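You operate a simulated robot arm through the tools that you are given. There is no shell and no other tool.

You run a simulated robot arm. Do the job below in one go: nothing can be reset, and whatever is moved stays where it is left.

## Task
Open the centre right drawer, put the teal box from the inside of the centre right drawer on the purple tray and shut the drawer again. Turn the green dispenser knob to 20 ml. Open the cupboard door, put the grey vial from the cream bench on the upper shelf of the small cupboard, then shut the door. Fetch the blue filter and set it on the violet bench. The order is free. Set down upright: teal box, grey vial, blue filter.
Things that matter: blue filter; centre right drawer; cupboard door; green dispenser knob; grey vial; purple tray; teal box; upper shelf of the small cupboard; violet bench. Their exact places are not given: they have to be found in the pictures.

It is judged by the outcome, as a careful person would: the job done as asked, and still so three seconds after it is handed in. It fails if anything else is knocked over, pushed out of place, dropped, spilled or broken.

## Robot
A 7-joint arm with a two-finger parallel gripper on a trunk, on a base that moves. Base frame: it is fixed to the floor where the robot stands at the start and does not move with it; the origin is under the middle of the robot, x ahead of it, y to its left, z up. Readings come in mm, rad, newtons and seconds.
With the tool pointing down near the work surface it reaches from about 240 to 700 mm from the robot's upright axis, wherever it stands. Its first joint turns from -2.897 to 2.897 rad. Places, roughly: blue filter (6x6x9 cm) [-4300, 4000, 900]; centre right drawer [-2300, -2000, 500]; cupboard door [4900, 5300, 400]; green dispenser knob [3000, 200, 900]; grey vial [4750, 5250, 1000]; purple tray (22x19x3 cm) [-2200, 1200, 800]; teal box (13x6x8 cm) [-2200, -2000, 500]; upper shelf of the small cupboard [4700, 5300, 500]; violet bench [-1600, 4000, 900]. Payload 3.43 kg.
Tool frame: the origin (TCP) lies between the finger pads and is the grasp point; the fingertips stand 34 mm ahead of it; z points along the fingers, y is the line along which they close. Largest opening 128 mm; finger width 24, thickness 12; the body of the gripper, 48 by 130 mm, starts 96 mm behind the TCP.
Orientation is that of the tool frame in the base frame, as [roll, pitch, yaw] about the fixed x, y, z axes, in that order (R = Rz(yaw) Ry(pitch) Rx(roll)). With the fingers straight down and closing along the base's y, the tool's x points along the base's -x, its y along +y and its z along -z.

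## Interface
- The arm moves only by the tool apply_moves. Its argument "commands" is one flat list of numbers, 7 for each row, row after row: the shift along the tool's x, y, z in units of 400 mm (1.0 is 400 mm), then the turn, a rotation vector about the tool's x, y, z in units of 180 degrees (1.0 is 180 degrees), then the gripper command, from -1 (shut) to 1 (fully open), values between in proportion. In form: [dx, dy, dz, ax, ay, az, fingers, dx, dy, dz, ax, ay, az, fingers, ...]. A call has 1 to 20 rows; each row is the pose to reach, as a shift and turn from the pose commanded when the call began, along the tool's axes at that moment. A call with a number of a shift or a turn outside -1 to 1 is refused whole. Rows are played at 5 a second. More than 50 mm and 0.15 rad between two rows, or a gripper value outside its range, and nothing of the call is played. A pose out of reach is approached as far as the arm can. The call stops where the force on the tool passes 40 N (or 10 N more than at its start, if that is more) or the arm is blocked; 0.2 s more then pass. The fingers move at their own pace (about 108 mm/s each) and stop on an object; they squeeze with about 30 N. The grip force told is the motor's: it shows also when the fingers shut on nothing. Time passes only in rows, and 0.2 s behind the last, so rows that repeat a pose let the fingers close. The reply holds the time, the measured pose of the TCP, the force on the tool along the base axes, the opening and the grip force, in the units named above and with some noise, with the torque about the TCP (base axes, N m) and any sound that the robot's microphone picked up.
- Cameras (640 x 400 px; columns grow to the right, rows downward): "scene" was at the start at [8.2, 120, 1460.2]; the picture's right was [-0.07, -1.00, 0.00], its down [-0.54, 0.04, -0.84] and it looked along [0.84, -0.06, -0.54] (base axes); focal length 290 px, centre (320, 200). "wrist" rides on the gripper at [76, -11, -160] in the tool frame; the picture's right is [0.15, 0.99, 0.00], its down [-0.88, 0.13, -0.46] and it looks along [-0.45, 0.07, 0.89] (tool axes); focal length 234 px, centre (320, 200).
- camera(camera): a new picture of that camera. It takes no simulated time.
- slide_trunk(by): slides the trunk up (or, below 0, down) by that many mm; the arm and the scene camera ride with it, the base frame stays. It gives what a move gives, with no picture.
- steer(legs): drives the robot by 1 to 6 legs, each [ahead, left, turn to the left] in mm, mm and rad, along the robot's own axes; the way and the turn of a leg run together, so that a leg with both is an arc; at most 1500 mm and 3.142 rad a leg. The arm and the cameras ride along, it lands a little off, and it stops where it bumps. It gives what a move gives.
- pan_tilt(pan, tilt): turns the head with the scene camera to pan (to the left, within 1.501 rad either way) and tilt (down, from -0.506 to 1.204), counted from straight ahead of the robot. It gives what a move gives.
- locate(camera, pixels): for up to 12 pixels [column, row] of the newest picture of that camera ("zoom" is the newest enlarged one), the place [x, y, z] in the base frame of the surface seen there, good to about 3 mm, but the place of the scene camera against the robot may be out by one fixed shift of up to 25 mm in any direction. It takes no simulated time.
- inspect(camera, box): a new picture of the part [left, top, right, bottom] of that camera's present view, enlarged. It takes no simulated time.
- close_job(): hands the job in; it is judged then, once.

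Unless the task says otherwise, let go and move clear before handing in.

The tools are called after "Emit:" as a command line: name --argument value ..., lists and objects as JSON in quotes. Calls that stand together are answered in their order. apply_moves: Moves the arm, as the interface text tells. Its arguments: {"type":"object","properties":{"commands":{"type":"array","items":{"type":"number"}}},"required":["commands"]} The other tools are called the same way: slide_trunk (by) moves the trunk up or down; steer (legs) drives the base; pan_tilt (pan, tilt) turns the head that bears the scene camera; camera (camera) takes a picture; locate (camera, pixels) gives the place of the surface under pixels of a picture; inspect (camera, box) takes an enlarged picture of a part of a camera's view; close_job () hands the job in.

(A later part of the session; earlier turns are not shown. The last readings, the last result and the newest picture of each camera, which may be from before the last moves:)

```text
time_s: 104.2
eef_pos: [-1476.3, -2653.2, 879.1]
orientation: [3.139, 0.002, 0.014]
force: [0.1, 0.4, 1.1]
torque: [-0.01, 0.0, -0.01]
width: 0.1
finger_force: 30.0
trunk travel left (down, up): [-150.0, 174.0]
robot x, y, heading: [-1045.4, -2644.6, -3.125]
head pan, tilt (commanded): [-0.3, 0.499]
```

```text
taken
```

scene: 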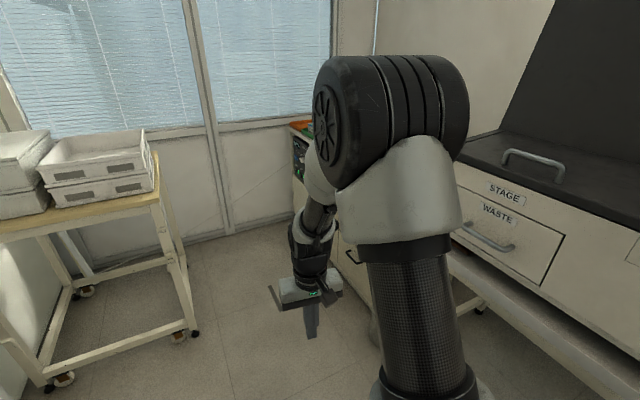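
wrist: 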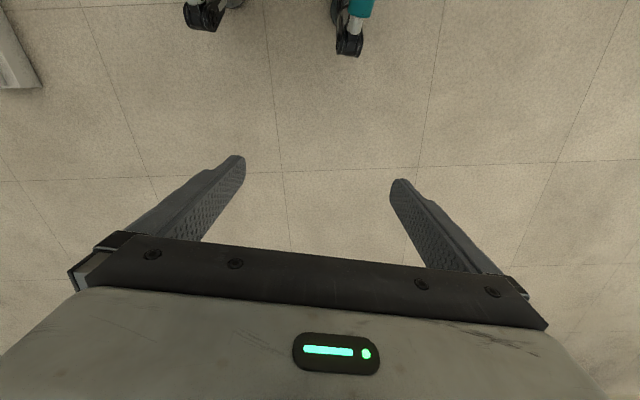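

I'm past the chair, beside the machine. I'll locate the cart and drawer unit ahead to choose a place to turn.

Emit:
locate --camera "scene" --pixels '[[157, 185], [193, 335], [60, 382], [300, 160], [355, 255], [145, 210], [450, 255], [30, 380], [230, 235]]'

Emit:
steer --legs '[[650, 30, 0]]'

Emit:
pan_tilt --pan -0.9 --tilt 0.5

Emit:
camera --camera "scene"

Emit:
pan_tilt --pan 0.5 --tilt 0.6

Emit:
camera --camera "scene"

```text
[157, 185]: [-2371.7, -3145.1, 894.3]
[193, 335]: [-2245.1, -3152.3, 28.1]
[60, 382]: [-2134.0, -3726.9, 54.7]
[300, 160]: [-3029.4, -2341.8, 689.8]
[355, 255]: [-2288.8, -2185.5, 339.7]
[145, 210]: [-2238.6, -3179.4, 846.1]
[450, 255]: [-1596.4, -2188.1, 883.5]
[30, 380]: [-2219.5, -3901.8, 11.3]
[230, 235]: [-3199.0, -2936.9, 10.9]
```

```text
time_s: 107.8
eef_pos: [-2125.8, -2695.3, 879.3]
orientation: [3.14, 0.002, 0.019]
force: [0.4, 0.7, 0.1]
torque: [0.0, 0.01, 0.03]
width: 0.0
finger_force: 30.0
trunk travel left (down, up): [-150.0, 174.0]
robot x, y, heading: [-1690.7, -2687.7, -3.125]
head pan, tilt (commanded): [-0.3, 0.499]
```

```text
time_s: 108.8
eef_pos: [-2126.2, -2696.5, 880.2]
orientation: [3.139, 0.002, 0.021]
force: [-0.4, 0.3, 0.6]
torque: [0.01, -0.01, 0.01]
width: 0.2
finger_force: 29.9
trunk travel left (down, up): [-150.0, 174.0]
robot x, y, heading: [-1699.2, -2689.4, -3.123]
head pan, tilt (commanded): [-0.901, 0.499]
```

```text
taken
```

scene: 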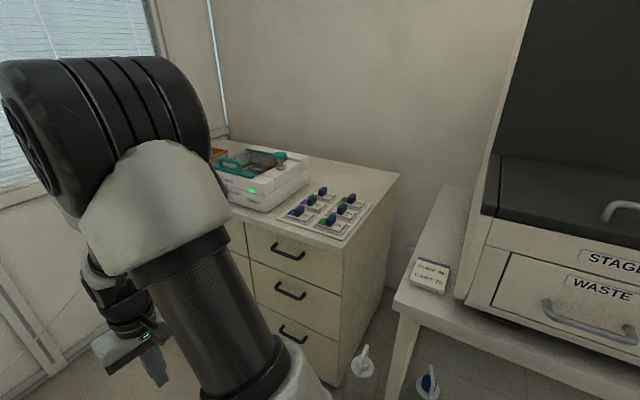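

```text
time_s: 110.4
eef_pos: [-2124.5, -2695.0, 879.0]
orientation: [-3.141, 0.001, 0.019]
force: [-0.1, 0.1, -0.1]
torque: [0.0, 0.0, -0.01]
width: 0.1
finger_force: 30.0
trunk travel left (down, up): [-150.0, 174.0]
robot x, y, heading: [-1695.8, -2686.5, -3.127]
head pan, tilt (commanded): [0.499, 0.6]
```

```text
taken
```

scene: 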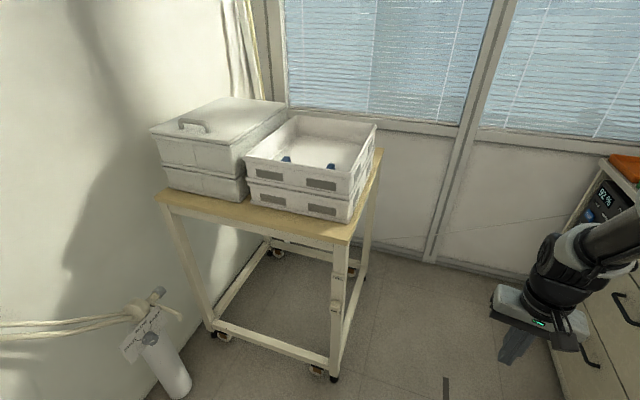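

The drawer unit has a right column of three drawers with black handles at [288,252], [290,291], [293,332]. I'll take the view again and locate them.

Emit:
pan_tilt --pan -0.9 --tilt 0.6

Emit:
inspect --camera "scene" --box '[180, 100, 440, 360]'

Emit:
camera --camera "scene"

```text
time_s: 111.9
eef_pos: [-2125.4, -2696.2, 880.5]
orientation: [3.141, 0.001, 0.02]
force: [-0.1, -0.2, -0.3]
torque: [0.01, 0.01, 0.0]
width: 0.0
finger_force: 30.5
trunk travel left (down, up): [-150.0, 174.0]
robot x, y, heading: [-1696.3, -2683.9, -3.121]
head pan, tilt (commanded): [-0.901, 0.6]
```

```text
1.54 times, centred on (310, 230) of scene
```

zoom: 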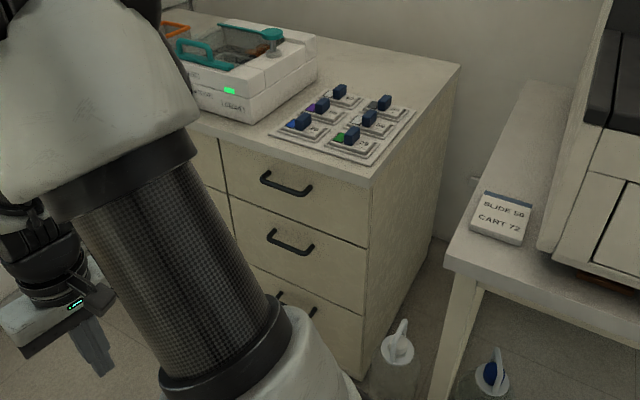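

```text
taken
```

scene: 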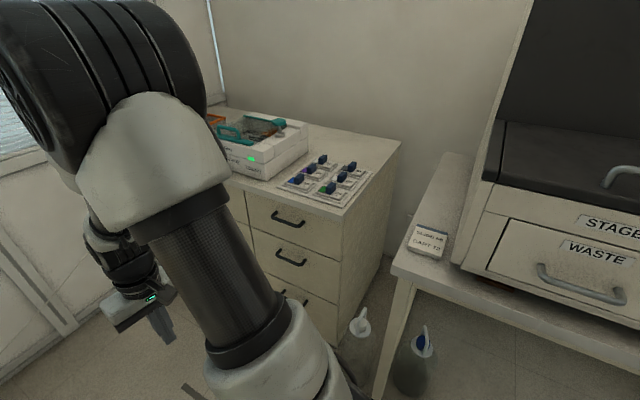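

Emit:
locate --camera "scene" --pixels '[[288, 222], [291, 262], [275, 250], [306, 263], [300, 300], [341, 225], [335, 300], [340, 265], [250, 200], [260, 260], [320, 212], [362, 330]]'

Emit:
locate --camera "zoom" --pixels '[[262, 180], [308, 192], [267, 236], [313, 253], [290, 246], [280, 294], [225, 165], [232, 225], [366, 250], [372, 180], [240, 262], [362, 308]]'

```text
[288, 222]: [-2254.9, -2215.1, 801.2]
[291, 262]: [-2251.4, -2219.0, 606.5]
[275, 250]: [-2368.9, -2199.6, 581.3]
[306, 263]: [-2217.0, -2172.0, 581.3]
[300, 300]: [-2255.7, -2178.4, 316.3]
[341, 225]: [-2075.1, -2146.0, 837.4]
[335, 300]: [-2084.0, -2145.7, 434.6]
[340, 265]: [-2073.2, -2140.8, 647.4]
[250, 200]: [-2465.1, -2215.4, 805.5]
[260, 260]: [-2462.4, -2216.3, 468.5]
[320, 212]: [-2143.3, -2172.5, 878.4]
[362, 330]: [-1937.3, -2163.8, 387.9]
```

```text
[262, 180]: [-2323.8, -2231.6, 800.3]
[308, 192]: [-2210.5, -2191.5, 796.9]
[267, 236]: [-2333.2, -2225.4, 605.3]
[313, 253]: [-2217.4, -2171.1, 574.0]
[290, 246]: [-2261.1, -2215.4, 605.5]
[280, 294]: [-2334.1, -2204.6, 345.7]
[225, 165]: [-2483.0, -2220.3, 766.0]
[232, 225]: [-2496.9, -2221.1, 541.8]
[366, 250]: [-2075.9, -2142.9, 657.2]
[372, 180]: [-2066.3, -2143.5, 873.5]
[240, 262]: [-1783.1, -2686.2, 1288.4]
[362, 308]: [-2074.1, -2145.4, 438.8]
```

The middle right drawer's handle spans about [-2333,-2225,605] to [-2215,-2200,605], and the unit is turned by roughly 0.18 rad. I'll move the base to about [-1850,-2850], clear of the cart, and lower the trunk.

Emit:
steer --legs '[[150, 160, 0]]'

Emit:
pan_tilt --pan -1.0 --tilt 0.7

Emit:
camera --camera "scene"

Emit:
pan_tilt --pan 0.8 --tilt 0.9

Emit:
camera --camera "scene"

```text
time_s: 114.1
eef_pos: [-2269.8, -2856.2, 879.7]
orientation: [3.14, 0.001, 0.021]
force: [0.0, 0.0, -0.6]
torque: [-0.01, -0.03, 0.01]
width: 0.0
finger_force: 29.7
trunk travel left (down, up): [-150.0, 174.0]
robot x, y, heading: [-1837.2, -2848.6, -3.12]
head pan, tilt (commanded): [-0.901, 0.6]
```

```text
time_s: 114.7
eef_pos: [-2270.8, -2856.1, 880.1]
orientation: [3.138, 0.002, 0.018]
force: [0.3, 0.0, 0.0]
torque: [0.01, 0.01, -0.02]
width: 0.2
finger_force: 30.0
trunk travel left (down, up): [-150.0, 174.0]
robot x, y, heading: [-1841.5, -2849.7, -3.12]
head pan, tilt (commanded): [-1.0, 0.7]
```

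```text
taken
```

scene: 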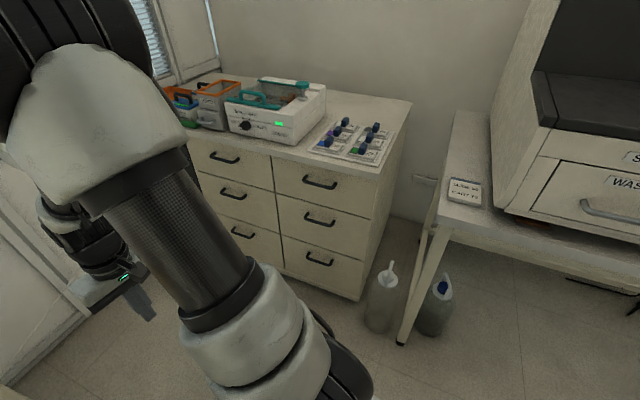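

```text
time_s: 116.5
eef_pos: [-2269.8, -2856.3, 880.3]
orientation: [3.138, 0.0, 0.021]
force: [-0.4, 0.0, -0.2]
torque: [-0.02, 0.02, -0.02]
width: 0.2
finger_force: 30.0
trunk travel left (down, up): [-150.0, 174.0]
robot x, y, heading: [-1842.2, -2849.4, -3.119]
head pan, tilt (commanded): [0.799, 0.901]
```

```text
taken
```

scene: 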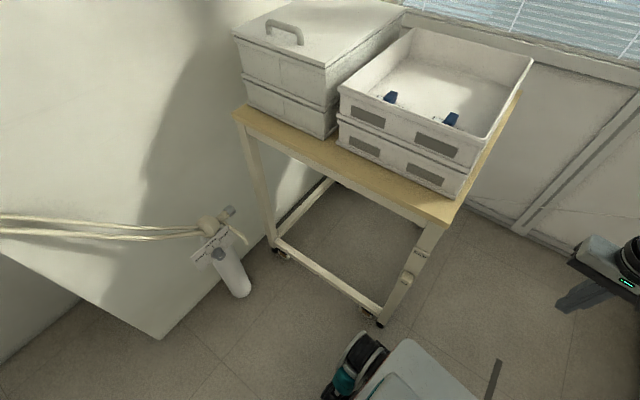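

The unit has two columns of three drawers; the centre-right handle is at [320,218] in the first view. I'll lower the trunk, zoom and locate the handle from here.

Emit:
slide_trunk --by -100

Emit:
pan_tilt --pan -1.0 --tilt 0.6

Emit:
inspect --camera "scene" --box '[240, 120, 420, 300]'

```text
time_s: 117.9
eef_pos: [-2270.8, -2856.7, 779.1]
orientation: [3.141, 0.0, 0.018]
force: [-0.3, 0.9, 0.1]
torque: [-0.02, -0.03, 0.02]
width: 0.0
finger_force: 30.1
trunk travel left (down, up): [-50.0, 274.0]
robot x, y, heading: [-1838.2, -2847.9, -3.126]
head pan, tilt (commanded): [0.799, 0.901]
```

```text
time_s: 119.7
eef_pos: [-2270.0, -2856.4, 779.5]
orientation: [3.14, 0.001, 0.019]
force: [0.3, -0.6, -0.2]
torque: [-0.01, -0.07, -0.02]
width: 0.0
finger_force: 30.1
trunk travel left (down, up): [-50.0, 274.0]
robot x, y, heading: [-1839.0, -2849.2, -3.121]
head pan, tilt (commanded): [-1.0, 0.6]
```

```text
2.22 times, centred on (330, 210) of scene
```

zoom: 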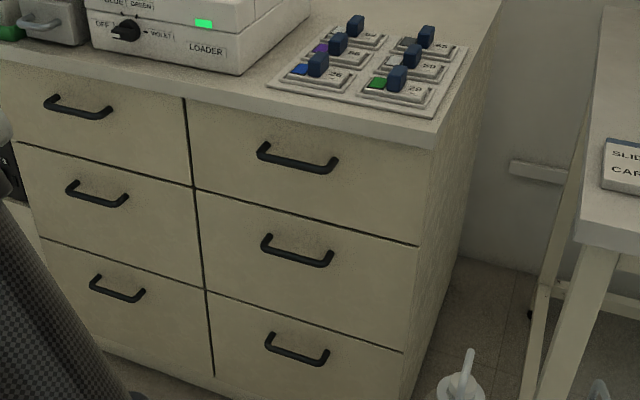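

Emit:
locate --camera "zoom" --pixels '[[296, 258], [266, 248], [330, 263], [265, 235], [331, 250], [300, 230], [300, 285], [200, 190], [415, 245], [207, 290], [403, 352], [250, 300]]'

Emit:
locate --camera "zoom" --pixels '[[280, 254], [310, 260], [290, 258], [320, 263], [215, 215], [410, 270], [215, 270], [400, 330], [300, 165], [430, 150], [195, 100], [250, 200]]'

```text
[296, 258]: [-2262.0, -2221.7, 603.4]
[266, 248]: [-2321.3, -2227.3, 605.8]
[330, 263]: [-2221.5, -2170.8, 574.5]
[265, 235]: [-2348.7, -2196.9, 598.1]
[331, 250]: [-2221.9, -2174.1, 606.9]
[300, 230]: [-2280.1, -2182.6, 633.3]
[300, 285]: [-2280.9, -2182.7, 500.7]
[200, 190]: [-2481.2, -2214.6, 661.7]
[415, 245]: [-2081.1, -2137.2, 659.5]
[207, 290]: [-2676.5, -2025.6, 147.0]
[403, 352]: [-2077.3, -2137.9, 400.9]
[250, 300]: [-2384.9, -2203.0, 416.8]
```

```text
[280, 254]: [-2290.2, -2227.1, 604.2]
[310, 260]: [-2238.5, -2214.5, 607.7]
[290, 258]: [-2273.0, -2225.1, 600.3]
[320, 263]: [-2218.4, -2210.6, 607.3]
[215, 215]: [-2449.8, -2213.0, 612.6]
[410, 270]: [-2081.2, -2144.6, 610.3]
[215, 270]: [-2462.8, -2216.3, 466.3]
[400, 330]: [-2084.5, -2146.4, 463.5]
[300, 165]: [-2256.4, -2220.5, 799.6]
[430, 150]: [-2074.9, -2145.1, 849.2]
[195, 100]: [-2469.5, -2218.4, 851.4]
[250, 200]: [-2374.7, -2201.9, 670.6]
```

The drawer face line and handle bar (about [-2272,-2222,604]) are measured. Next I'll calibrate the scene camera's shift by locating the gripper fingertips, whose true position is known.

Emit:
pan_tilt --pan -0.15 --tilt 0.9

Emit:
camera --camera "scene"

Emit:
camera --camera "wrist"

```text
time_s: 120.8
eef_pos: [-2270.0, -2855.9, 779.8]
orientation: [3.139, 0.002, 0.019]
force: [0.2, 0.6, 0.6]
torque: [0.0, 0.0, -0.01]
width: 0.2
finger_force: 30.3
trunk travel left (down, up): [-50.0, 274.0]
robot x, y, heading: [-1839.0, -2846.3, -3.125]
head pan, tilt (commanded): [-0.15, 0.901]
```

```text
taken
```

scene: 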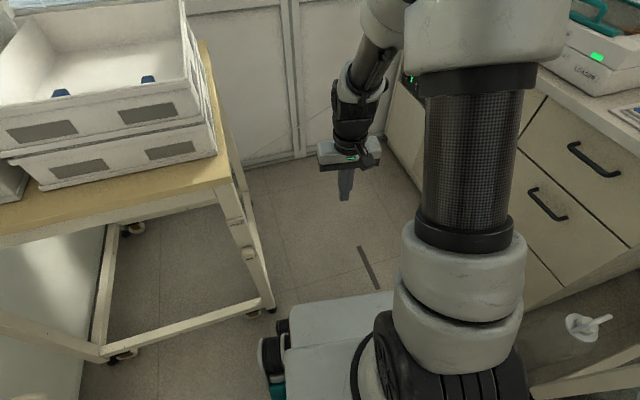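

```text
taken
```

wrist: 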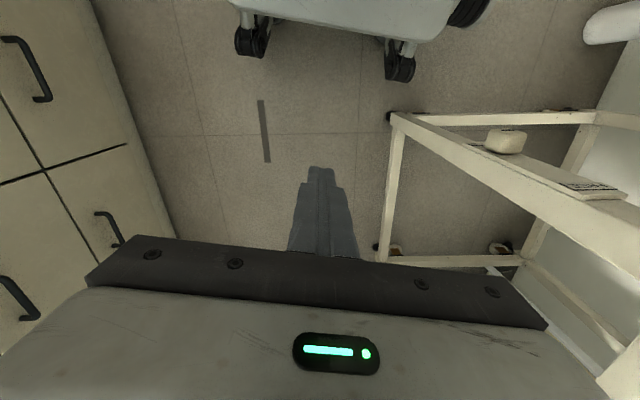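

The gripper's fingertip appears at [344,198] in the scene view and at [320,172] in the wrist view. I'll locate both plus a common handle point for calibration.

Emit:
locate --camera "scene" --pixels '[[343, 198], [344, 190], [340, 185], [350, 155], [547, 205], [593, 162], [542, 213], [370, 265]]'

Emit:
locate --camera "wrist" --pixels '[[312, 172], [328, 172], [320, 180], [325, 240], [110, 225], [30, 70], [25, 300], [263, 130], [265, 160], [262, 102]]'

Emit:
inspect --camera "scene" --box '[300, 120, 400, 220]'

```text
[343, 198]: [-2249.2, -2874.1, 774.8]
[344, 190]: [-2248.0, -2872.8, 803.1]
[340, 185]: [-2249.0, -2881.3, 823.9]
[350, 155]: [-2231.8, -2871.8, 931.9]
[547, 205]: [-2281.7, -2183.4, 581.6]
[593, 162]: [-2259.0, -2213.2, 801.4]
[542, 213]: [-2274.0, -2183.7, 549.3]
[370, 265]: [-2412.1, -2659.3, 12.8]
```

```text
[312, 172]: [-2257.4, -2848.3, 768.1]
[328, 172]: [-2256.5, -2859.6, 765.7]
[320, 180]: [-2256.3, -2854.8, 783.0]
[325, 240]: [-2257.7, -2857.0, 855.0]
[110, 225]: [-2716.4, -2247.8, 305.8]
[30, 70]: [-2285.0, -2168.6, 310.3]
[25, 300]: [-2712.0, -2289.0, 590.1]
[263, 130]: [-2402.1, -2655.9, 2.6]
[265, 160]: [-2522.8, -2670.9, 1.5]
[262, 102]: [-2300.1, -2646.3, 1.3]
```

```text
4.00 times, centred on (350, 170) of scene
```

zoom: 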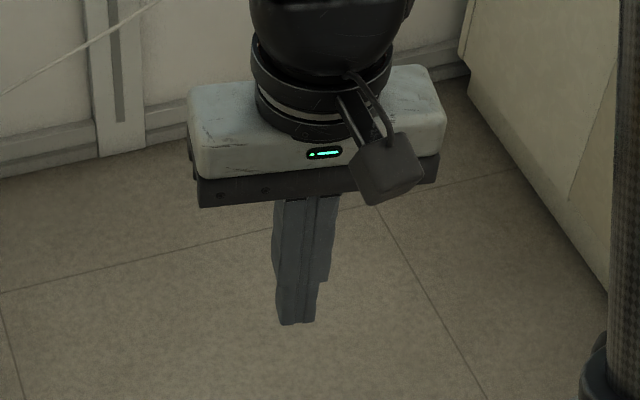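

The wrist camera agrees with the known TCP (finger face at x≈-2256), while the scene camera reads floor points about 10 mm high. I'll compare the floor mark's ends in both cameras to get the full shift.

Emit:
locate --camera "zoom" --pixels '[[309, 280], [296, 318], [300, 300], [290, 220], [325, 220]]'

Emit:
inspect --camera "scene" --box '[330, 230, 410, 300]'

Emit:
inspect --camera "wrist" --box '[220, 80, 310, 180]'

```text
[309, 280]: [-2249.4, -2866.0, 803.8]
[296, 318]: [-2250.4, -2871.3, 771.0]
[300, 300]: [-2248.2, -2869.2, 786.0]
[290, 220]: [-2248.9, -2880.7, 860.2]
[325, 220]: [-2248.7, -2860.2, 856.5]
```

```text
5.71 times, centred on (370, 265) of scene
```

zoom: 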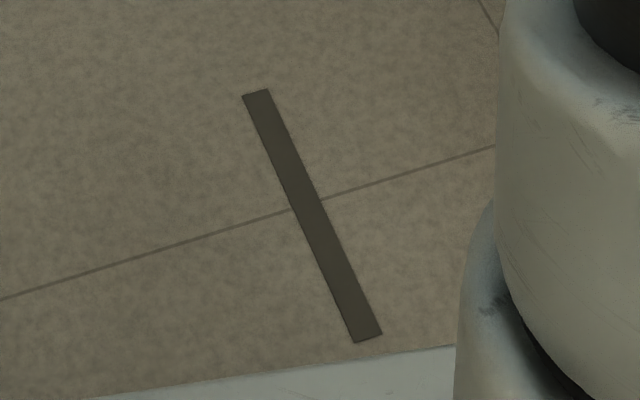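

```text
4.00 times, centred on (265, 130) of wrist
```

zoom: 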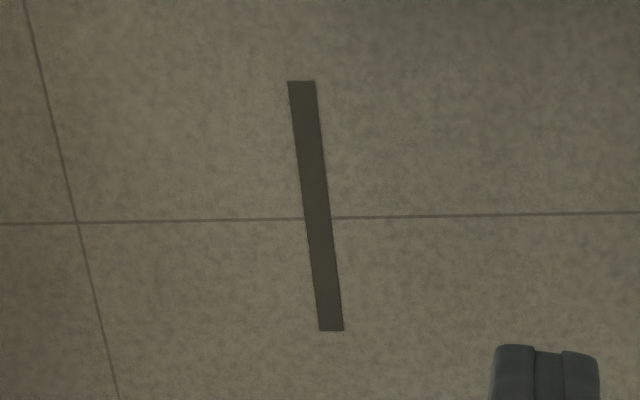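

Emit:
locate --camera "scene" --pixels '[[367.5, 265.7], [359, 247], [378, 288.5]]'

Emit:
locate --camera "zoom" --pixels '[[317, 217], [302, 84], [332, 328]]'

```text
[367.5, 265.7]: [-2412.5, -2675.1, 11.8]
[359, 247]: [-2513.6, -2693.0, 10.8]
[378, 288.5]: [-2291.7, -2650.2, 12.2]
```

```text
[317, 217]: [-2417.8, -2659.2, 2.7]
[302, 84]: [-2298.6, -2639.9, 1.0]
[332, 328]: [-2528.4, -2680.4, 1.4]
```

Comparing cameras, the scene reads about (+8,-11,+10) mm off here (in robot terms: 8 back, 11 left, 10 up). The corrected handle bar is near [-2279,-2206,594]; I'll swing the arm toward it, tool down first.

Emit:
apply_moves --commands '[0.005, -0.1, 0.025, 0, 0, 0, -0.22, 0.01, -0.2, 0.05, 0, 0, 0, -0.22, 0.015, -0.3, 0.075, 0, 0, 0, -0.22, 0.02, -0.4, 0.1, 0, 0, 0, -0.22, 0.025, -0.5, 0.125, 0, 0, 0, -0.22, 0.03, -0.6, 0.15, 0, 0, 0, -0.22, 0.035, -0.7, 0.175, 0, 0, 0, -0.22, 0.04, -0.8, 0.2, 0, 0, 0, -0.22, 0.045, -0.9, 0.225, 0, 0, 0, -0.22, 0.05, -1.0, 0.25, 0, 0, 0, -0.22]'

```text
time_s: 123.0
eef_pos: [-2256.7, -2454.4, 680.9]
orientation: [3.14, -0.001, 0.021]
force: [-0.3, -0.2, 0.1]
torque: [0.02, -0.02, 0.04]
width: 50.0
finger_force: 0.0
trunk travel left (down, up): [-50.0, 274.0]
robot x, y, heading: [-1837.3, -2851.2, -3.123]
head pan, tilt (commanded): [-0.15, 0.901]
```

The arm moved as commanded. Now I'll roll the tool 90° so it points into the drawer with fingers closing vertically, while moving towards the handle but staying 150 mm off.

Emit:
apply_moves --commands '[0, -0.015, 0.016, 0.0384, -0.0032, -0.0032, -0.22, 0, -0.03, 0.032, 0.0767, -0.0064, -0.0064, -0.22, 0, -0.045, 0.048, 0.1151, -0.0096, -0.0096, -0.22, 0, -0.06, 0.064, 0.1535, -0.0128, -0.0128, -0.22, 0, -0.075, 0.08, 0.1918, -0.016, -0.016, -0.22, 0, -0.09, 0.096, 0.2302, -0.0192, -0.0192, -0.22, 0, -0.105, 0.112, 0.2685, -0.0225, -0.0225, -0.22, 0, -0.12, 0.128, 0.3069, -0.0257, -0.0257, -0.22, 0, -0.135, 0.144, 0.3453, -0.0289, -0.0289, -0.22, 0, -0.15, 0.16, 0.3836, -0.0321, -0.0321, -0.22, 0, -0.165, 0.176, 0.422, -0.0353, -0.0353, -0.22, 0, -0.18, 0.192, 0.4604, -0.0385, -0.0385, -0.22, 0, -0.2, 0.21, 0.4987, -0.0417, -0.0417, -0.22]'

Emit:
camera --camera "wrist"

Emit:
pan_tilt --pan -1.0 --tilt 0.7

Emit:
camera --camera "scene"

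```text
time_s: 125.8
eef_pos: [-2260.1, -2377.2, 595.0]
orientation: [-1.572, 0.002, 0.184]
force: [0.3, -0.8, -0.2]
torque: [-0.03, 0.03, 0.02]
width: 50.0
finger_force: 0.1
out of reach, approached as far as the arm can: row 11, 12
trunk travel left (down, up): [-50.0, 274.0]
robot x, y, heading: [-1838.5, -2848.4, -3.123]
head pan, tilt (commanded): [-0.15, 0.901]
```

```text
taken
```

wrist: 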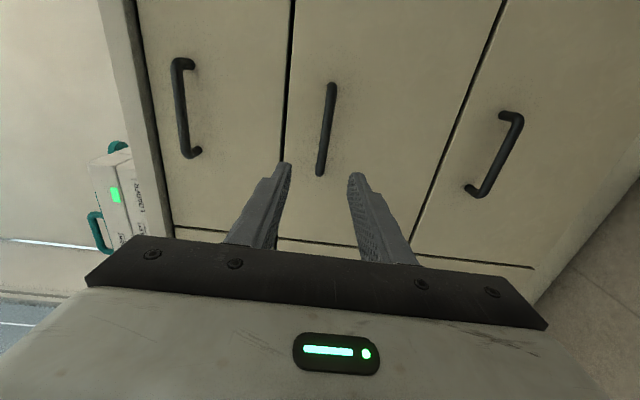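

```text
time_s: 127.0
eef_pos: [-2260.3, -2376.8, 595.1]
orientation: [-1.574, 0.0, 0.188]
force: [-0.4, 0.8, -0.3]
torque: [0.01, -0.01, -0.01]
width: 50.0
finger_force: 0.0
trunk travel left (down, up): [-50.0, 274.0]
robot x, y, heading: [-1838.2, -2850.7, -3.118]
head pan, tilt (commanded): [-1.0, 0.7]
```

```text
taken
```

scene: 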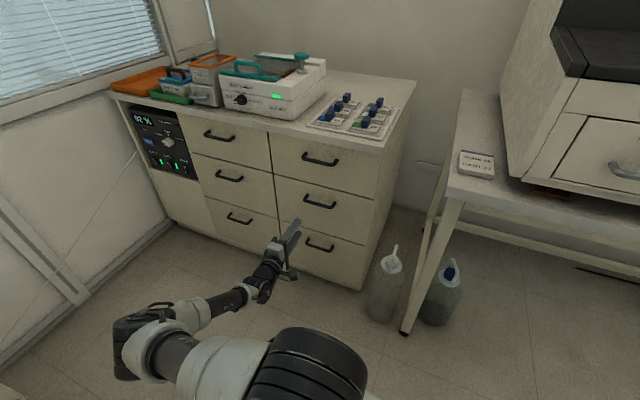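

The tool now points at the drawer; the centre handle lies between the fingers at [327,130] in the wrist view. I'll locate the bar accurately with the wrist camera.

Emit:
locate --camera "wrist" --pixels '[[331, 95], [327, 130], [321, 168], [320, 130], [334, 90], [345, 130], [290, 100], [430, 215]]'

Emit:
inspect --camera "wrist" --box '[240, 60, 420, 240]'

```text
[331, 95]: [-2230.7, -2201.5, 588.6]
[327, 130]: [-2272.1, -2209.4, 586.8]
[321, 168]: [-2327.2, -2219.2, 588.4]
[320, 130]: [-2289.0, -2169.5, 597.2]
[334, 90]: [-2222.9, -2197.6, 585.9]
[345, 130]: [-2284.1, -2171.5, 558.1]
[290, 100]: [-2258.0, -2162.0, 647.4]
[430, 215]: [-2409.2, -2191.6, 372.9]
```

```text
2.22 times, centred on (330, 150) of wrist
```

zoom: 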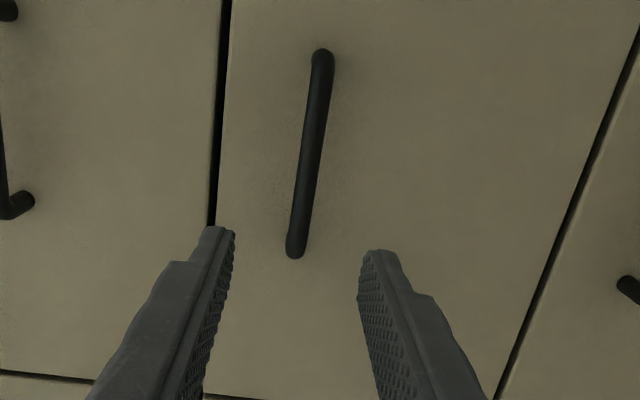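

The bar's front is at [-2272,-2209,588] by the wrist camera. I'll advance until the TCP is just short of the bar, then check.

Emit:
apply_moves --commands '[0.012, 0.004, 0.08, 0, 0, 0, -0.22, 0.024, 0.008, 0.16, 0, 0, 0, -0.22, 0.034, 0.012, 0.24, 0, 0, 0, -0.22, 0.044, 0.0175, 0.32, 0, 0, 0, -0.22, 0.048, 0.0175, 0.37, 0, 0, 0, -0.22, 0.048, 0.0175, 0.408, 0, 0, 0, -0.22]'

Emit:
camera --camera "wrist"

```text
time_s: 128.4
eef_pos: [-2270.9, -2213.0, 589.0]
orientation: [-1.57, 0.003, 0.185]
force: [0.4, 1.0, -0.2]
torque: [0.0, -0.02, 0.01]
width: 50.0
finger_force: 0.0
trunk travel left (down, up): [-50.0, 274.0]
robot x, y, heading: [-1841.4, -2849.6, -3.124]
head pan, tilt (commanded): [-1.0, 0.7]
```

```text
taken
```

wrist: 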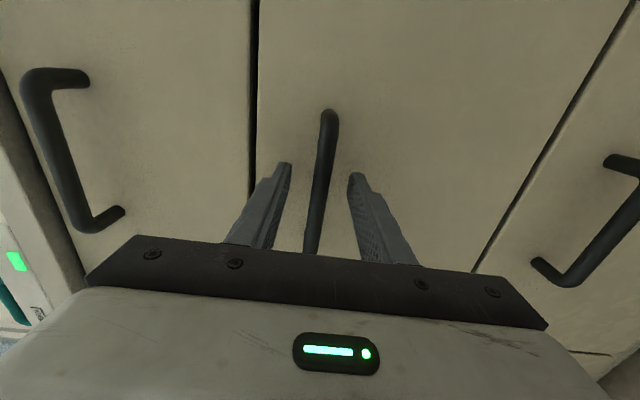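

The bar runs between the two fingers ([320,180]). I'll close on it.

Emit:
apply_moves --commands '[0, 0, 0, 0, 0, 0, -1, 0, 0, 0, 0, 0, 0, -1, 0, 0, 0, 0, 0, 0, -1, 0, 0, 0, 0, 0, 0, -1]'

```text
time_s: 129.4
eef_pos: [-2271.1, -2212.6, 588.6]
orientation: [-1.57, 0.003, 0.185]
force: [-0.2, 1.0, -0.4]
torque: [0.03, -0.12, 0.01]
width: 13.7
finger_force: 45.0
trunk travel left (down, up): [-50.0, 274.0]
robot x, y, heading: [-1836.6, -2847.0, -3.118]
head pan, tilt (commanded): [-1.0, 0.7]
```

The fingers grip the bar (13.7 mm). I'll pull the drawer straight out along the tool axis by about 150 mm first.

Emit:
apply_moves --commands '[0, 0, -0.04, 0, 0, 0, -1, 0, 0, -0.09, 0, 0, 0, -1, 0, 0, -0.14, 0, 0, 0, -1, 0, 0, -0.19, 0, 0, 0, -1, 0, 0, -0.24, 0, 0, 0, -1, 0, 0, -0.29, 0, 0, 0, -1, 0, 0, -0.34, 0, 0, 0, -1, 0, 0, -0.39, 0, 0, 0, -1]'

Emit:
camera --camera "scene"

```text
time_s: 131.2
eef_pos: [-2242.2, -2365.5, 589.3]
orientation: [-1.571, 0.004, 0.183]
force: [2.0, -1.7, 8.3]
torque: [0.13, -0.12, 0.71]
width: 13.8
finger_force: 45.2
trunk travel left (down, up): [-50.0, 274.0]
robot x, y, heading: [-1839.4, -2850.1, -3.12]
head pan, tilt (commanded): [-1.0, 0.7]
```

```text
taken
```

scene: 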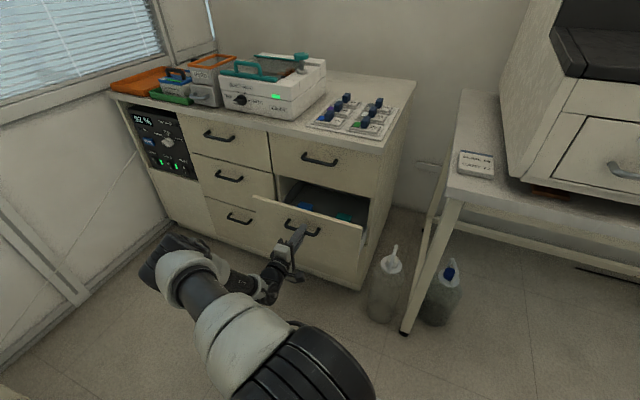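

The drawer is opening well; blue and teal items are visible inside ([305,205], [343,217]). I'll pull another 130 mm.

Emit:
apply_moves --commands '[0, 0, -0.04, 0, 0, 0, -1, 0, 0, -0.08, 0, 0, 0, -1, 0, 0, -0.12, 0, 0, 0, -1, 0, 0, -0.16, 0, 0, 0, -1, 0, 0, -0.2, 0, 0, 0, -1, 0, 0, -0.24, 0, 0, 0, -1, 0, 0, -0.28, 0, 0, 0, -1, 0, 0, -0.32, 0, 0, 0, -1]'

Emit:
inspect --camera "scene" --box '[220, 140, 400, 300]'

```text
time_s: 133.0
eef_pos: [-2219.7, -2493.8, 588.5]
orientation: [-1.567, 0.003, 0.187]
force: [-2.4, -1.3, 23.2]
torque: [0.22, -0.1, -0.11]
width: 13.7
finger_force: 45.2
trunk travel left (down, up): [-50.0, 274.0]
robot x, y, heading: [-1840.9, -2846.7, -3.122]
head pan, tilt (commanded): [-1.0, 0.7]
```

```text
2.50 times, centred on (310, 220) of scene
```

zoom: 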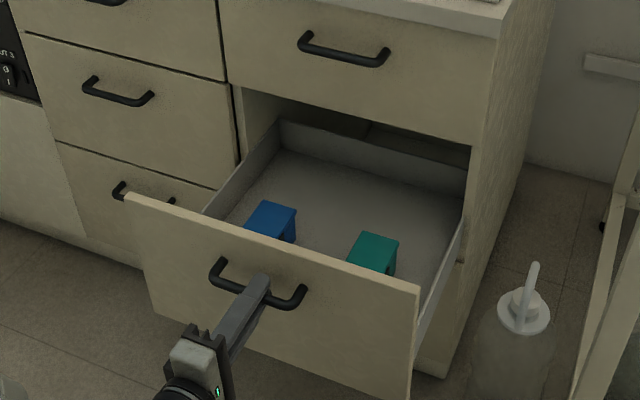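

The drawer is open about 285 mm; the teal box's top is at [375,252] in the zoom and a blue one at [270,220]. I'll locate them before releasing the handle.

Emit:
locate --camera "zoom" --pixels '[[375, 250], [365, 236], [398, 240], [385, 268], [350, 260], [270, 215], [260, 240], [330, 190], [430, 230], [300, 130], [240, 210], [300, 300]]'

Emit:
apply_moves --commands '[0, 0, 0, 0, 0, 0, -0.5, 0, 0, 0, 0, 0, 0, -0.22, 0, 0, 0, 0, 0, 0, -0.22]'

```text
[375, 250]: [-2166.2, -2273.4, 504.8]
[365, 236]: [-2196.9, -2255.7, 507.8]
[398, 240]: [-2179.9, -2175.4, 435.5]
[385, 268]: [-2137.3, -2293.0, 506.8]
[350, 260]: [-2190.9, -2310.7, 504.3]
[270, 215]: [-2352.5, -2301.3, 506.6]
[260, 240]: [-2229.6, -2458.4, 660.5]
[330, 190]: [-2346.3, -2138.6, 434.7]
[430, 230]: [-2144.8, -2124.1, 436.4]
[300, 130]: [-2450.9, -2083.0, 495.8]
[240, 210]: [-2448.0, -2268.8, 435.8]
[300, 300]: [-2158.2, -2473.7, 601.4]
```

```text
time_s: 133.8
eef_pos: [-2218.4, -2493.1, 585.8]
orientation: [-1.573, 0.001, 0.185]
force: [-0.2, -0.2, -0.2]
torque: [0.0, -0.01, 0.01]
width: 49.9
finger_force: 0.0
trunk travel left (down, up): [-50.0, 274.0]
robot x, y, heading: [-1839.4, -2846.4, -3.123]
head pan, tilt (commanded): [-1.0, 0.7]
```

The box top reads about z≈495 (corrected) and sits around [-2170,-2300]. The handle is released; I'll back off 70 mm, then rise and turn the tool down above the drawer.

Emit:
apply_moves --commands '[0, 0, -0.06, 0, 0, 0, -0.22, 0, 0, -0.12, 0, 0, 0, -0.22, 0, 0, -0.175, 0, 0, 0, -0.22]'

Emit:
apply_moves --commands '[0, -0.05, 0, -0.0241, 0.0241, 0.0241, 0.2, 0, -0.1, 0, -0.0481, 0.0481, 0.0481, 0.2, 0, -0.15, 0, -0.0722, 0.0722, 0.0722, 0.2, 0, -0.2, 0, -0.0962, 0.0962, 0.0962, 0.2, 0, -0.25, 0, -0.1203, 0.1203, 0.1203, 0.2, 0, -0.3, 0, -0.1443, 0.1443, 0.1443, 0.2, 0, -0.35, 0, -0.1684, 0.1684, 0.1684, 0.2, 0, -0.4, 0, -0.1925, 0.1925, 0.1925, 0.2, 0, -0.435, 0, -0.2165, 0.2165, 0.2165, 0.2, 0, -0.435, 0, -0.2406, 0.2406, 0.2406, 0.2, 0.03, -0.435, 0.06, -0.2646, 0.2646, 0.2646, 0.2, 0.06, -0.435, 0.12, -0.2887, 0.2887, 0.2887, 0.2, 0.09, -0.435, 0.18, -0.3127, 0.3127, 0.3127, 0.2, 0.12, -0.435, 0.24, -0.3368, 0.3368, 0.3368, 0.2, 0.14, -0.435, 0.31, -0.3608, 0.3608, 0.3608, 0.2, 0.16, -0.435, 0.38, -0.3849, 0.3849, 0.3849, 0.2]'

Emit:
camera --camera "wrist"

Emit:
camera --camera "scene"

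```text
time_s: 134.6
eef_pos: [-2205.3, -2560.5, 587.6]
orientation: [-1.574, 0.002, 0.185]
force: [0.3, 0.4, 0.1]
torque: [-0.02, 0.0, 0.01]
width: 50.0
finger_force: 0.0
trunk travel left (down, up): [-50.0, 274.0]
robot x, y, heading: [-1838.4, -2849.5, -3.125]
head pan, tilt (commanded): [-1.0, 0.7]
```

```text
time_s: 138.0
eef_pos: [-2171.4, -2400.0, 763.5]
orientation: [3.137, -0.001, -1.383]
force: [0.7, -0.1, 0.1]
torque: [0.04, -0.03, -0.01]
width: 76.8
finger_force: 0.0
trunk travel left (down, up): [-50.0, 274.0]
robot x, y, heading: [-1837.8, -2846.7, -3.121]
head pan, tilt (commanded): [-1.0, 0.7]
```

```text
taken
```

wrist: 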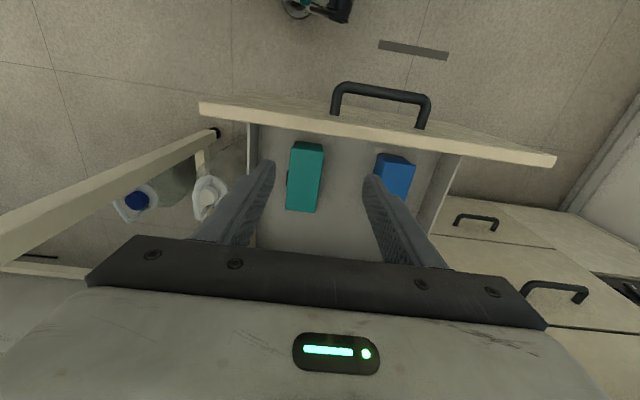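

```text
taken
```

scene: 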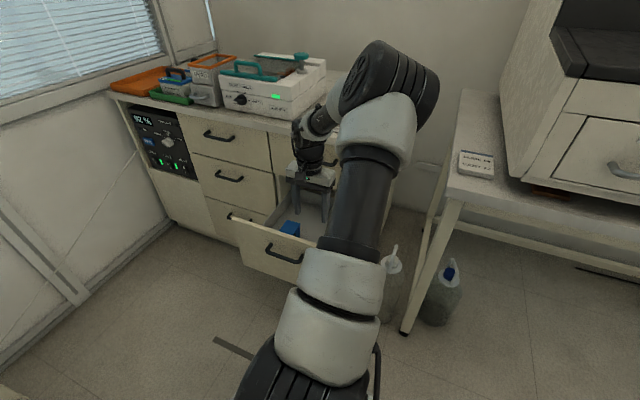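

From above, the teal box is at [305,180] and the blue one at [393,177] in the wrist view. I'll zoom and locate the box's corners.

Emit:
inspect --camera "wrist" --box '[240, 110, 440, 260]'

Emit:
locate --camera "wrist" --pixels '[[304, 160], [304, 205], [290, 190], [317, 190], [295, 145], [322, 148], [340, 200], [287, 208], [314, 211], [303, 180], [350, 170], [330, 130]]'

```text
2.67 times, centred on (340, 185) of wrist
```

zoom: 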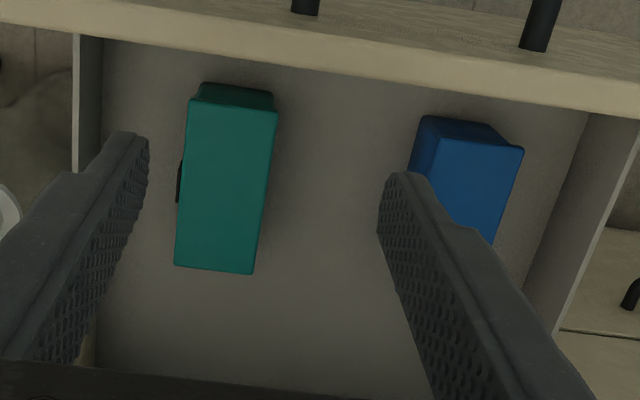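

```text
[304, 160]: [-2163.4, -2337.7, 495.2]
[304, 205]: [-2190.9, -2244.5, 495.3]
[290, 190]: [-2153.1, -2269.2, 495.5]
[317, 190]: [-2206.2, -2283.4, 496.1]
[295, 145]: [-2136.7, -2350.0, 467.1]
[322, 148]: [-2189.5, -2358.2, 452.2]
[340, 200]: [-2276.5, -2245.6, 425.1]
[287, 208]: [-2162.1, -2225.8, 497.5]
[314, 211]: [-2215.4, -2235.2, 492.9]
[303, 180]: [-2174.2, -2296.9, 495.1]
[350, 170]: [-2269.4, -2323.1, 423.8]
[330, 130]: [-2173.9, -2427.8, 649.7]
```

Emit:
locate --camera "zoom" --pixels '[[193, 105], [273, 114], [252, 268], [178, 261], [230, 110], [215, 265], [185, 185], [262, 190], [180, 185], [225, 90]]'

```text
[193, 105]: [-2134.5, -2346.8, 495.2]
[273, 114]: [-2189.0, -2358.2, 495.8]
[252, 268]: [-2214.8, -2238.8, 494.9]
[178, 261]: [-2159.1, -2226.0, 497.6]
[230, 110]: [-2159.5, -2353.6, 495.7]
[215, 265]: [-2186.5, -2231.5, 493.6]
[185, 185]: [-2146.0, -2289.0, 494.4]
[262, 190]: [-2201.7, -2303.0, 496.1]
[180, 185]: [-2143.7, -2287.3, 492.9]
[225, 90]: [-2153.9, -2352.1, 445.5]
```

The box top's corners average to a centre of [-2174,-2292], top z≈495.5, drawer floor ≈424.5, long axis along the drawer's depth. I'll move above it and descend partway, then check.

Emit:
apply_moves --commands '[-0.09, -0.014, 0, 0, 0, -0.002, 0.406, -0.18, -0.028, 0, 0, 0, -0.004, 0.406, -0.2655, -0.0428, 0.03, 0, 0, -0.0064, 0.406, -0.2655, -0.0428, 0.13, 0, 0, -0.0064, 0.406, -0.2655, -0.0428, 0.23, 0, 0, -0.0064, 0.406, -0.2655, -0.0428, 0.33, 0, 0, -0.0064, 0.406, -0.2655, -0.0428, 0.42, 0, 0, -0.0064, 0.406]'

Emit:
camera --camera "wrist"

Emit:
camera --camera "scene"

```text
time_s: 139.6
eef_pos: [-2175.2, -2295.2, 593.9]
orientation: [3.14, -0.001, -1.366]
force: [1.3, 0.8, 0.9]
torque: [0.01, 0.0, 0.02]
width: 90.1
finger_force: 0.1
trunk travel left (down, up): [-50.0, 274.0]
robot x, y, heading: [-1838.1, -2849.1, -3.12]
head pan, tilt (commanded): [-1.0, 0.7]
```

```text
taken
```

wrist: 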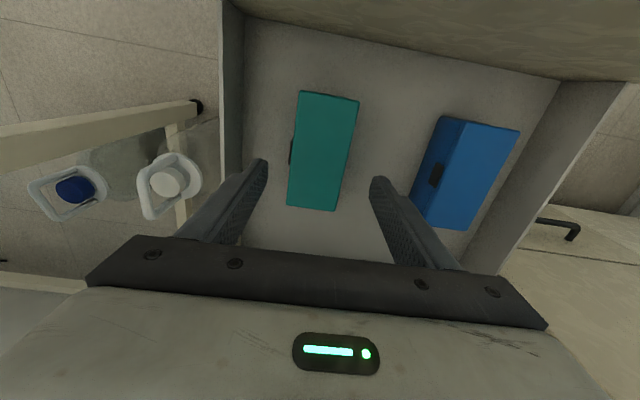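

```text
taken
```

scene: 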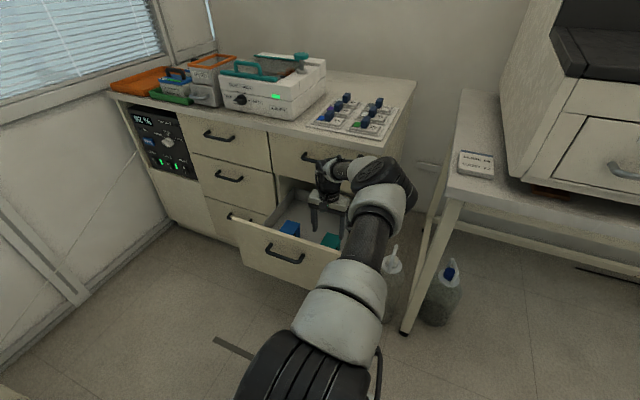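

The gripper is above the drawer with no contact. I'll refine the box's corners from this closer view.

Emit:
locate --camera "wrist" --pixels '[[302, 94], [356, 101], [335, 208], [290, 204], [297, 150], [345, 155], [440, 175], [291, 152]]'

```text
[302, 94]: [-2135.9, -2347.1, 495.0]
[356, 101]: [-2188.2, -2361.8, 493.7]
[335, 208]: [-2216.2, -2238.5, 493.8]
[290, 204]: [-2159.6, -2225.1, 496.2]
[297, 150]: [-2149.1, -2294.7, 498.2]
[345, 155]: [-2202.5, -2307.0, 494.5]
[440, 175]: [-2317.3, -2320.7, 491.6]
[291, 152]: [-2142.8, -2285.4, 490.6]
```

The box centre matches the TCP to within 2 mm. I'll descend to z≈470 and grip.

Emit:
apply_moves --commands '[-0.005, 0, 0.08, 0, 0, 0, 0.406, -0.005, 0, 0.16, 0, 0, 0, 0.406, -0.005, 0, 0.24, 0, 0, 0, 0.406, -0.005, 0, 0.307, 0, 0, 0, 0.406, -0.005, 0, 0.307, 0, 0, 0, -1, -0.005, 0, 0.307, 0, 0, 0, -1, -0.005, 0, 0.307, 0, 0, 0, -1, -0.005, 0, 0.307, 0, 0, 0, -1]'

Emit:
camera --camera "wrist"

```text
time_s: 141.4
eef_pos: [-2174.5, -2291.2, 470.2]
orientation: [3.14, 0.0, -1.365]
force: [0.1, -0.5, -0.8]
torque: [0.0, -0.01, -0.01]
width: 59.8
finger_force: 29.6
trunk travel left (down, up): [-50.0, 274.0]
robot x, y, heading: [-1838.0, -2845.7, -3.125]
head pan, tilt (commanded): [-1.0, 0.7]
```

```text
taken
```

wrist: 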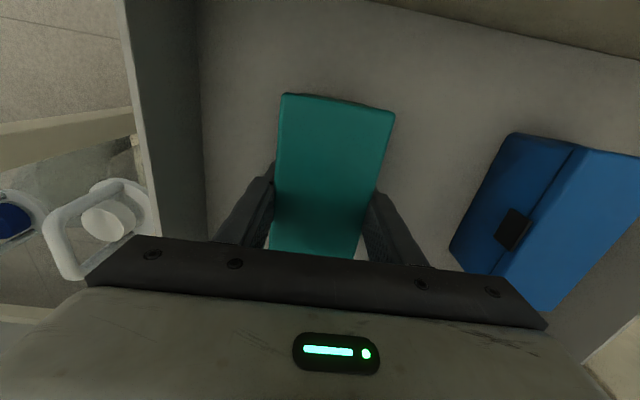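

The box is gripped (59.8 mm wide). I'll lift it straight up out of the drawer to z≈770.

Emit:
apply_moves --commands '[0, 0, -0.05, 0, 0, 0, -1, 0, 0, -0.14, 0, 0, 0, -1, 0, 0, -0.23, 0, 0, 0, -1, 0, 0, -0.32, 0, 0, 0, -1, 0.05, 0, -0.42, 0, 0, 0, -1, 0.12, 0, -0.51, 0, 0, 0, -1, 0.19, 0, -0.6, 0, 0, 0, -1, 0.25, 0, -0.68, 0, 0, 0, -1, 0.3, 0, -0.75, 0, 0, 0, -1]'

Emit:
camera --camera "wrist"

Emit:
camera --camera "scene"

```text
time_s: 143.4
eef_pos: [-2150.4, -2407.0, 767.3]
orientation: [3.141, -0.002, -1.366]
force: [0.1, -0.1, -1.2]
torque: [-0.05, -0.01, -0.01]
width: 59.9
finger_force: 30.0
trunk travel left (down, up): [-50.0, 274.0]
robot x, y, heading: [-1839.5, -2847.8, -3.121]
head pan, tilt (commanded): [-1.0, 0.7]
```

```text
taken
```

wrist: 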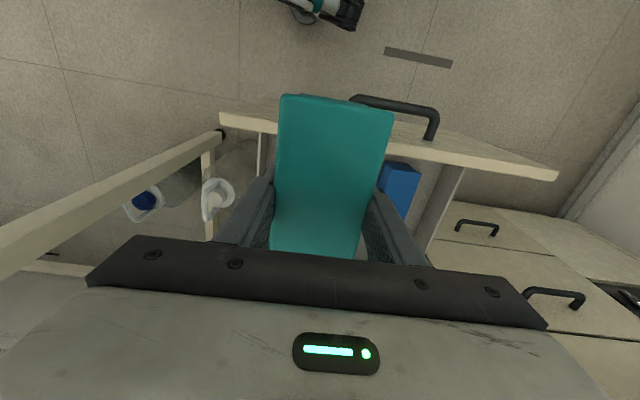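

```text
taken
```

scene: 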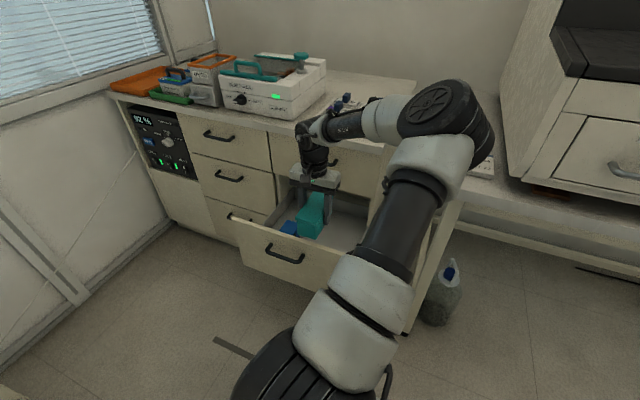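

The box hangs clear above the drawer. Next I'll retreat in front of the drawer and turn the gripper 90° so I can nudge the drawer shut with the outside of a finger while keeping the box.

Emit:
apply_moves --commands '[0.025, -0.005, 0, 0, 0, -0.0411, -1, 0.05, -0.01, 0, 0, 0, -0.0823, -1, 0.075, -0.016, 0, 0, 0, -0.1234, -1, 0.1, -0.021, 0, 0, 0, -0.1646, -1, 0.125, -0.026, 0, 0, 0, -0.2057, -1, 0.15, -0.031, 0, 0, 0, -0.2469, -1, 0.175, -0.036, 0, 0, 0, -0.288, -1, 0.2, -0.042, 0, 0, 0, -0.3291, -1, 0.225, -0.047, 0, 0, 0, -0.3703, -1, 0.25, -0.052, 0, 0, 0, -0.4114, -1, 0.275, -0.057, 0, 0, 0, -0.4526, -1, 0.3, -0.0625, 0, 0, 0, -0.4937, -1]'

Emit:
camera --camera "wrist"

Emit:
camera --camera "scene"

```text
time_s: 146.0
eef_pos: [-2098.9, -2509.5, 764.3]
orientation: [3.138, -0.006, -0.016]
force: [0.2, -0.1, -1.8]
torque: [0.01, -0.01, -0.01]
width: 59.6
finger_force: 30.3
out of reach, approached as far as the arm can: row 11, 12
trunk travel left (down, up): [-50.0, 274.0]
robot x, y, heading: [-1839.3, -2848.2, -3.123]
head pan, tilt (commanded): [-1.0, 0.7]
```

```text
taken
```

wrist: 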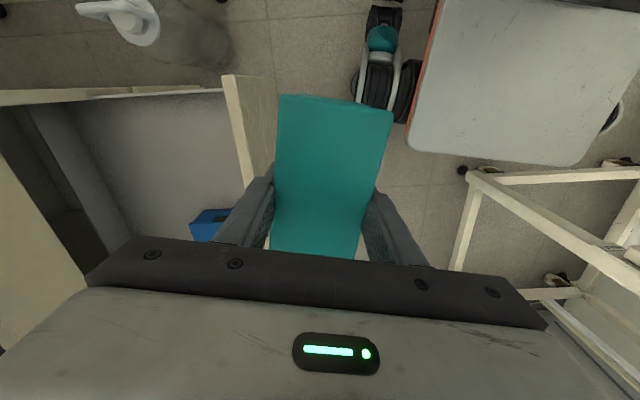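

```text
taken
```

scene: 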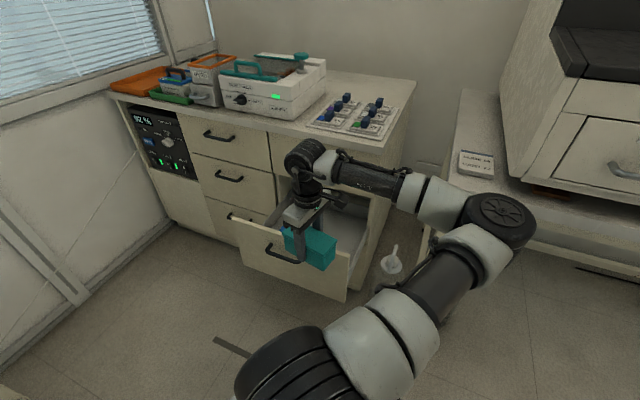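

The 90° turn this way hits the wrist's limit (yaw stopped at -0.016 instead of 0.186) and swings the elbow out. I'll turn back the other way and see whether the opposite yaw is comfortable.

Emit:
apply_moves --commands '[0, 0, -0.01, 0, 0, 0.04, -1, 0, 0, -0.02, 0, 0, 0.08, -1, 0, 0, -0.03, 0, 0, 0.12, -1, 0, 0, -0.04, 0, 0, 0.16, -1, 0, 0, -0.05, 0, 0, 0.2, -1, 0, 0, -0.05, 0, 0, 0.24, -1, 0, 0, -0.05, 0, 0, 0.28, -1, 0, 0, -0.05, 0, 0, 0.32, -1, 0, 0, -0.05, 0, 0, 0.36, -1, 0, 0, -0.05, 0, 0, 0.4, -1, 0, 0, -0.05, 0, 0, 0.44, -1, 0, 0, -0.05, 0, 0, 0.48, -1, 0, 0, -0.05, 0, 0, 0.52, -1, 0, 0, -0.05, 0, 0, 0.56, -1, 0, 0, -0.05, 0, 0, 0.6, -1]'

Emit:
camera --camera "scene"

```text
time_s: 149.2
eef_pos: [-2099.1, -2510.2, 786.9]
orientation: [-3.133, -0.001, -1.908]
force: [0.2, -0.2, -1.5]
torque: [-0.03, 0.01, 0.01]
width: 59.3
finger_force: 30.1
trunk travel left (down, up): [-50.0, 274.0]
robot x, y, heading: [-1838.4, -2846.8, -3.122]
head pan, tilt (commanded): [-1.0, 0.7]
```

```text
taken
```

scene: 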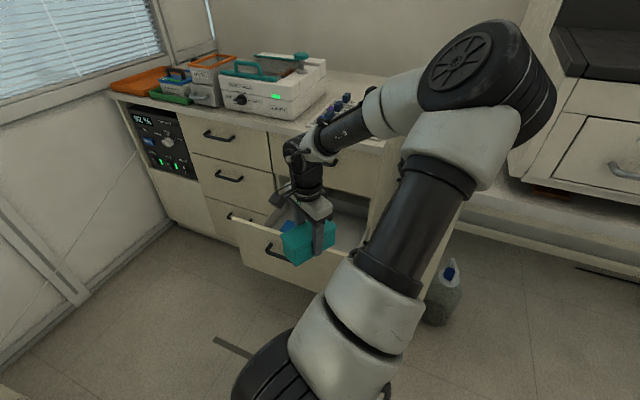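

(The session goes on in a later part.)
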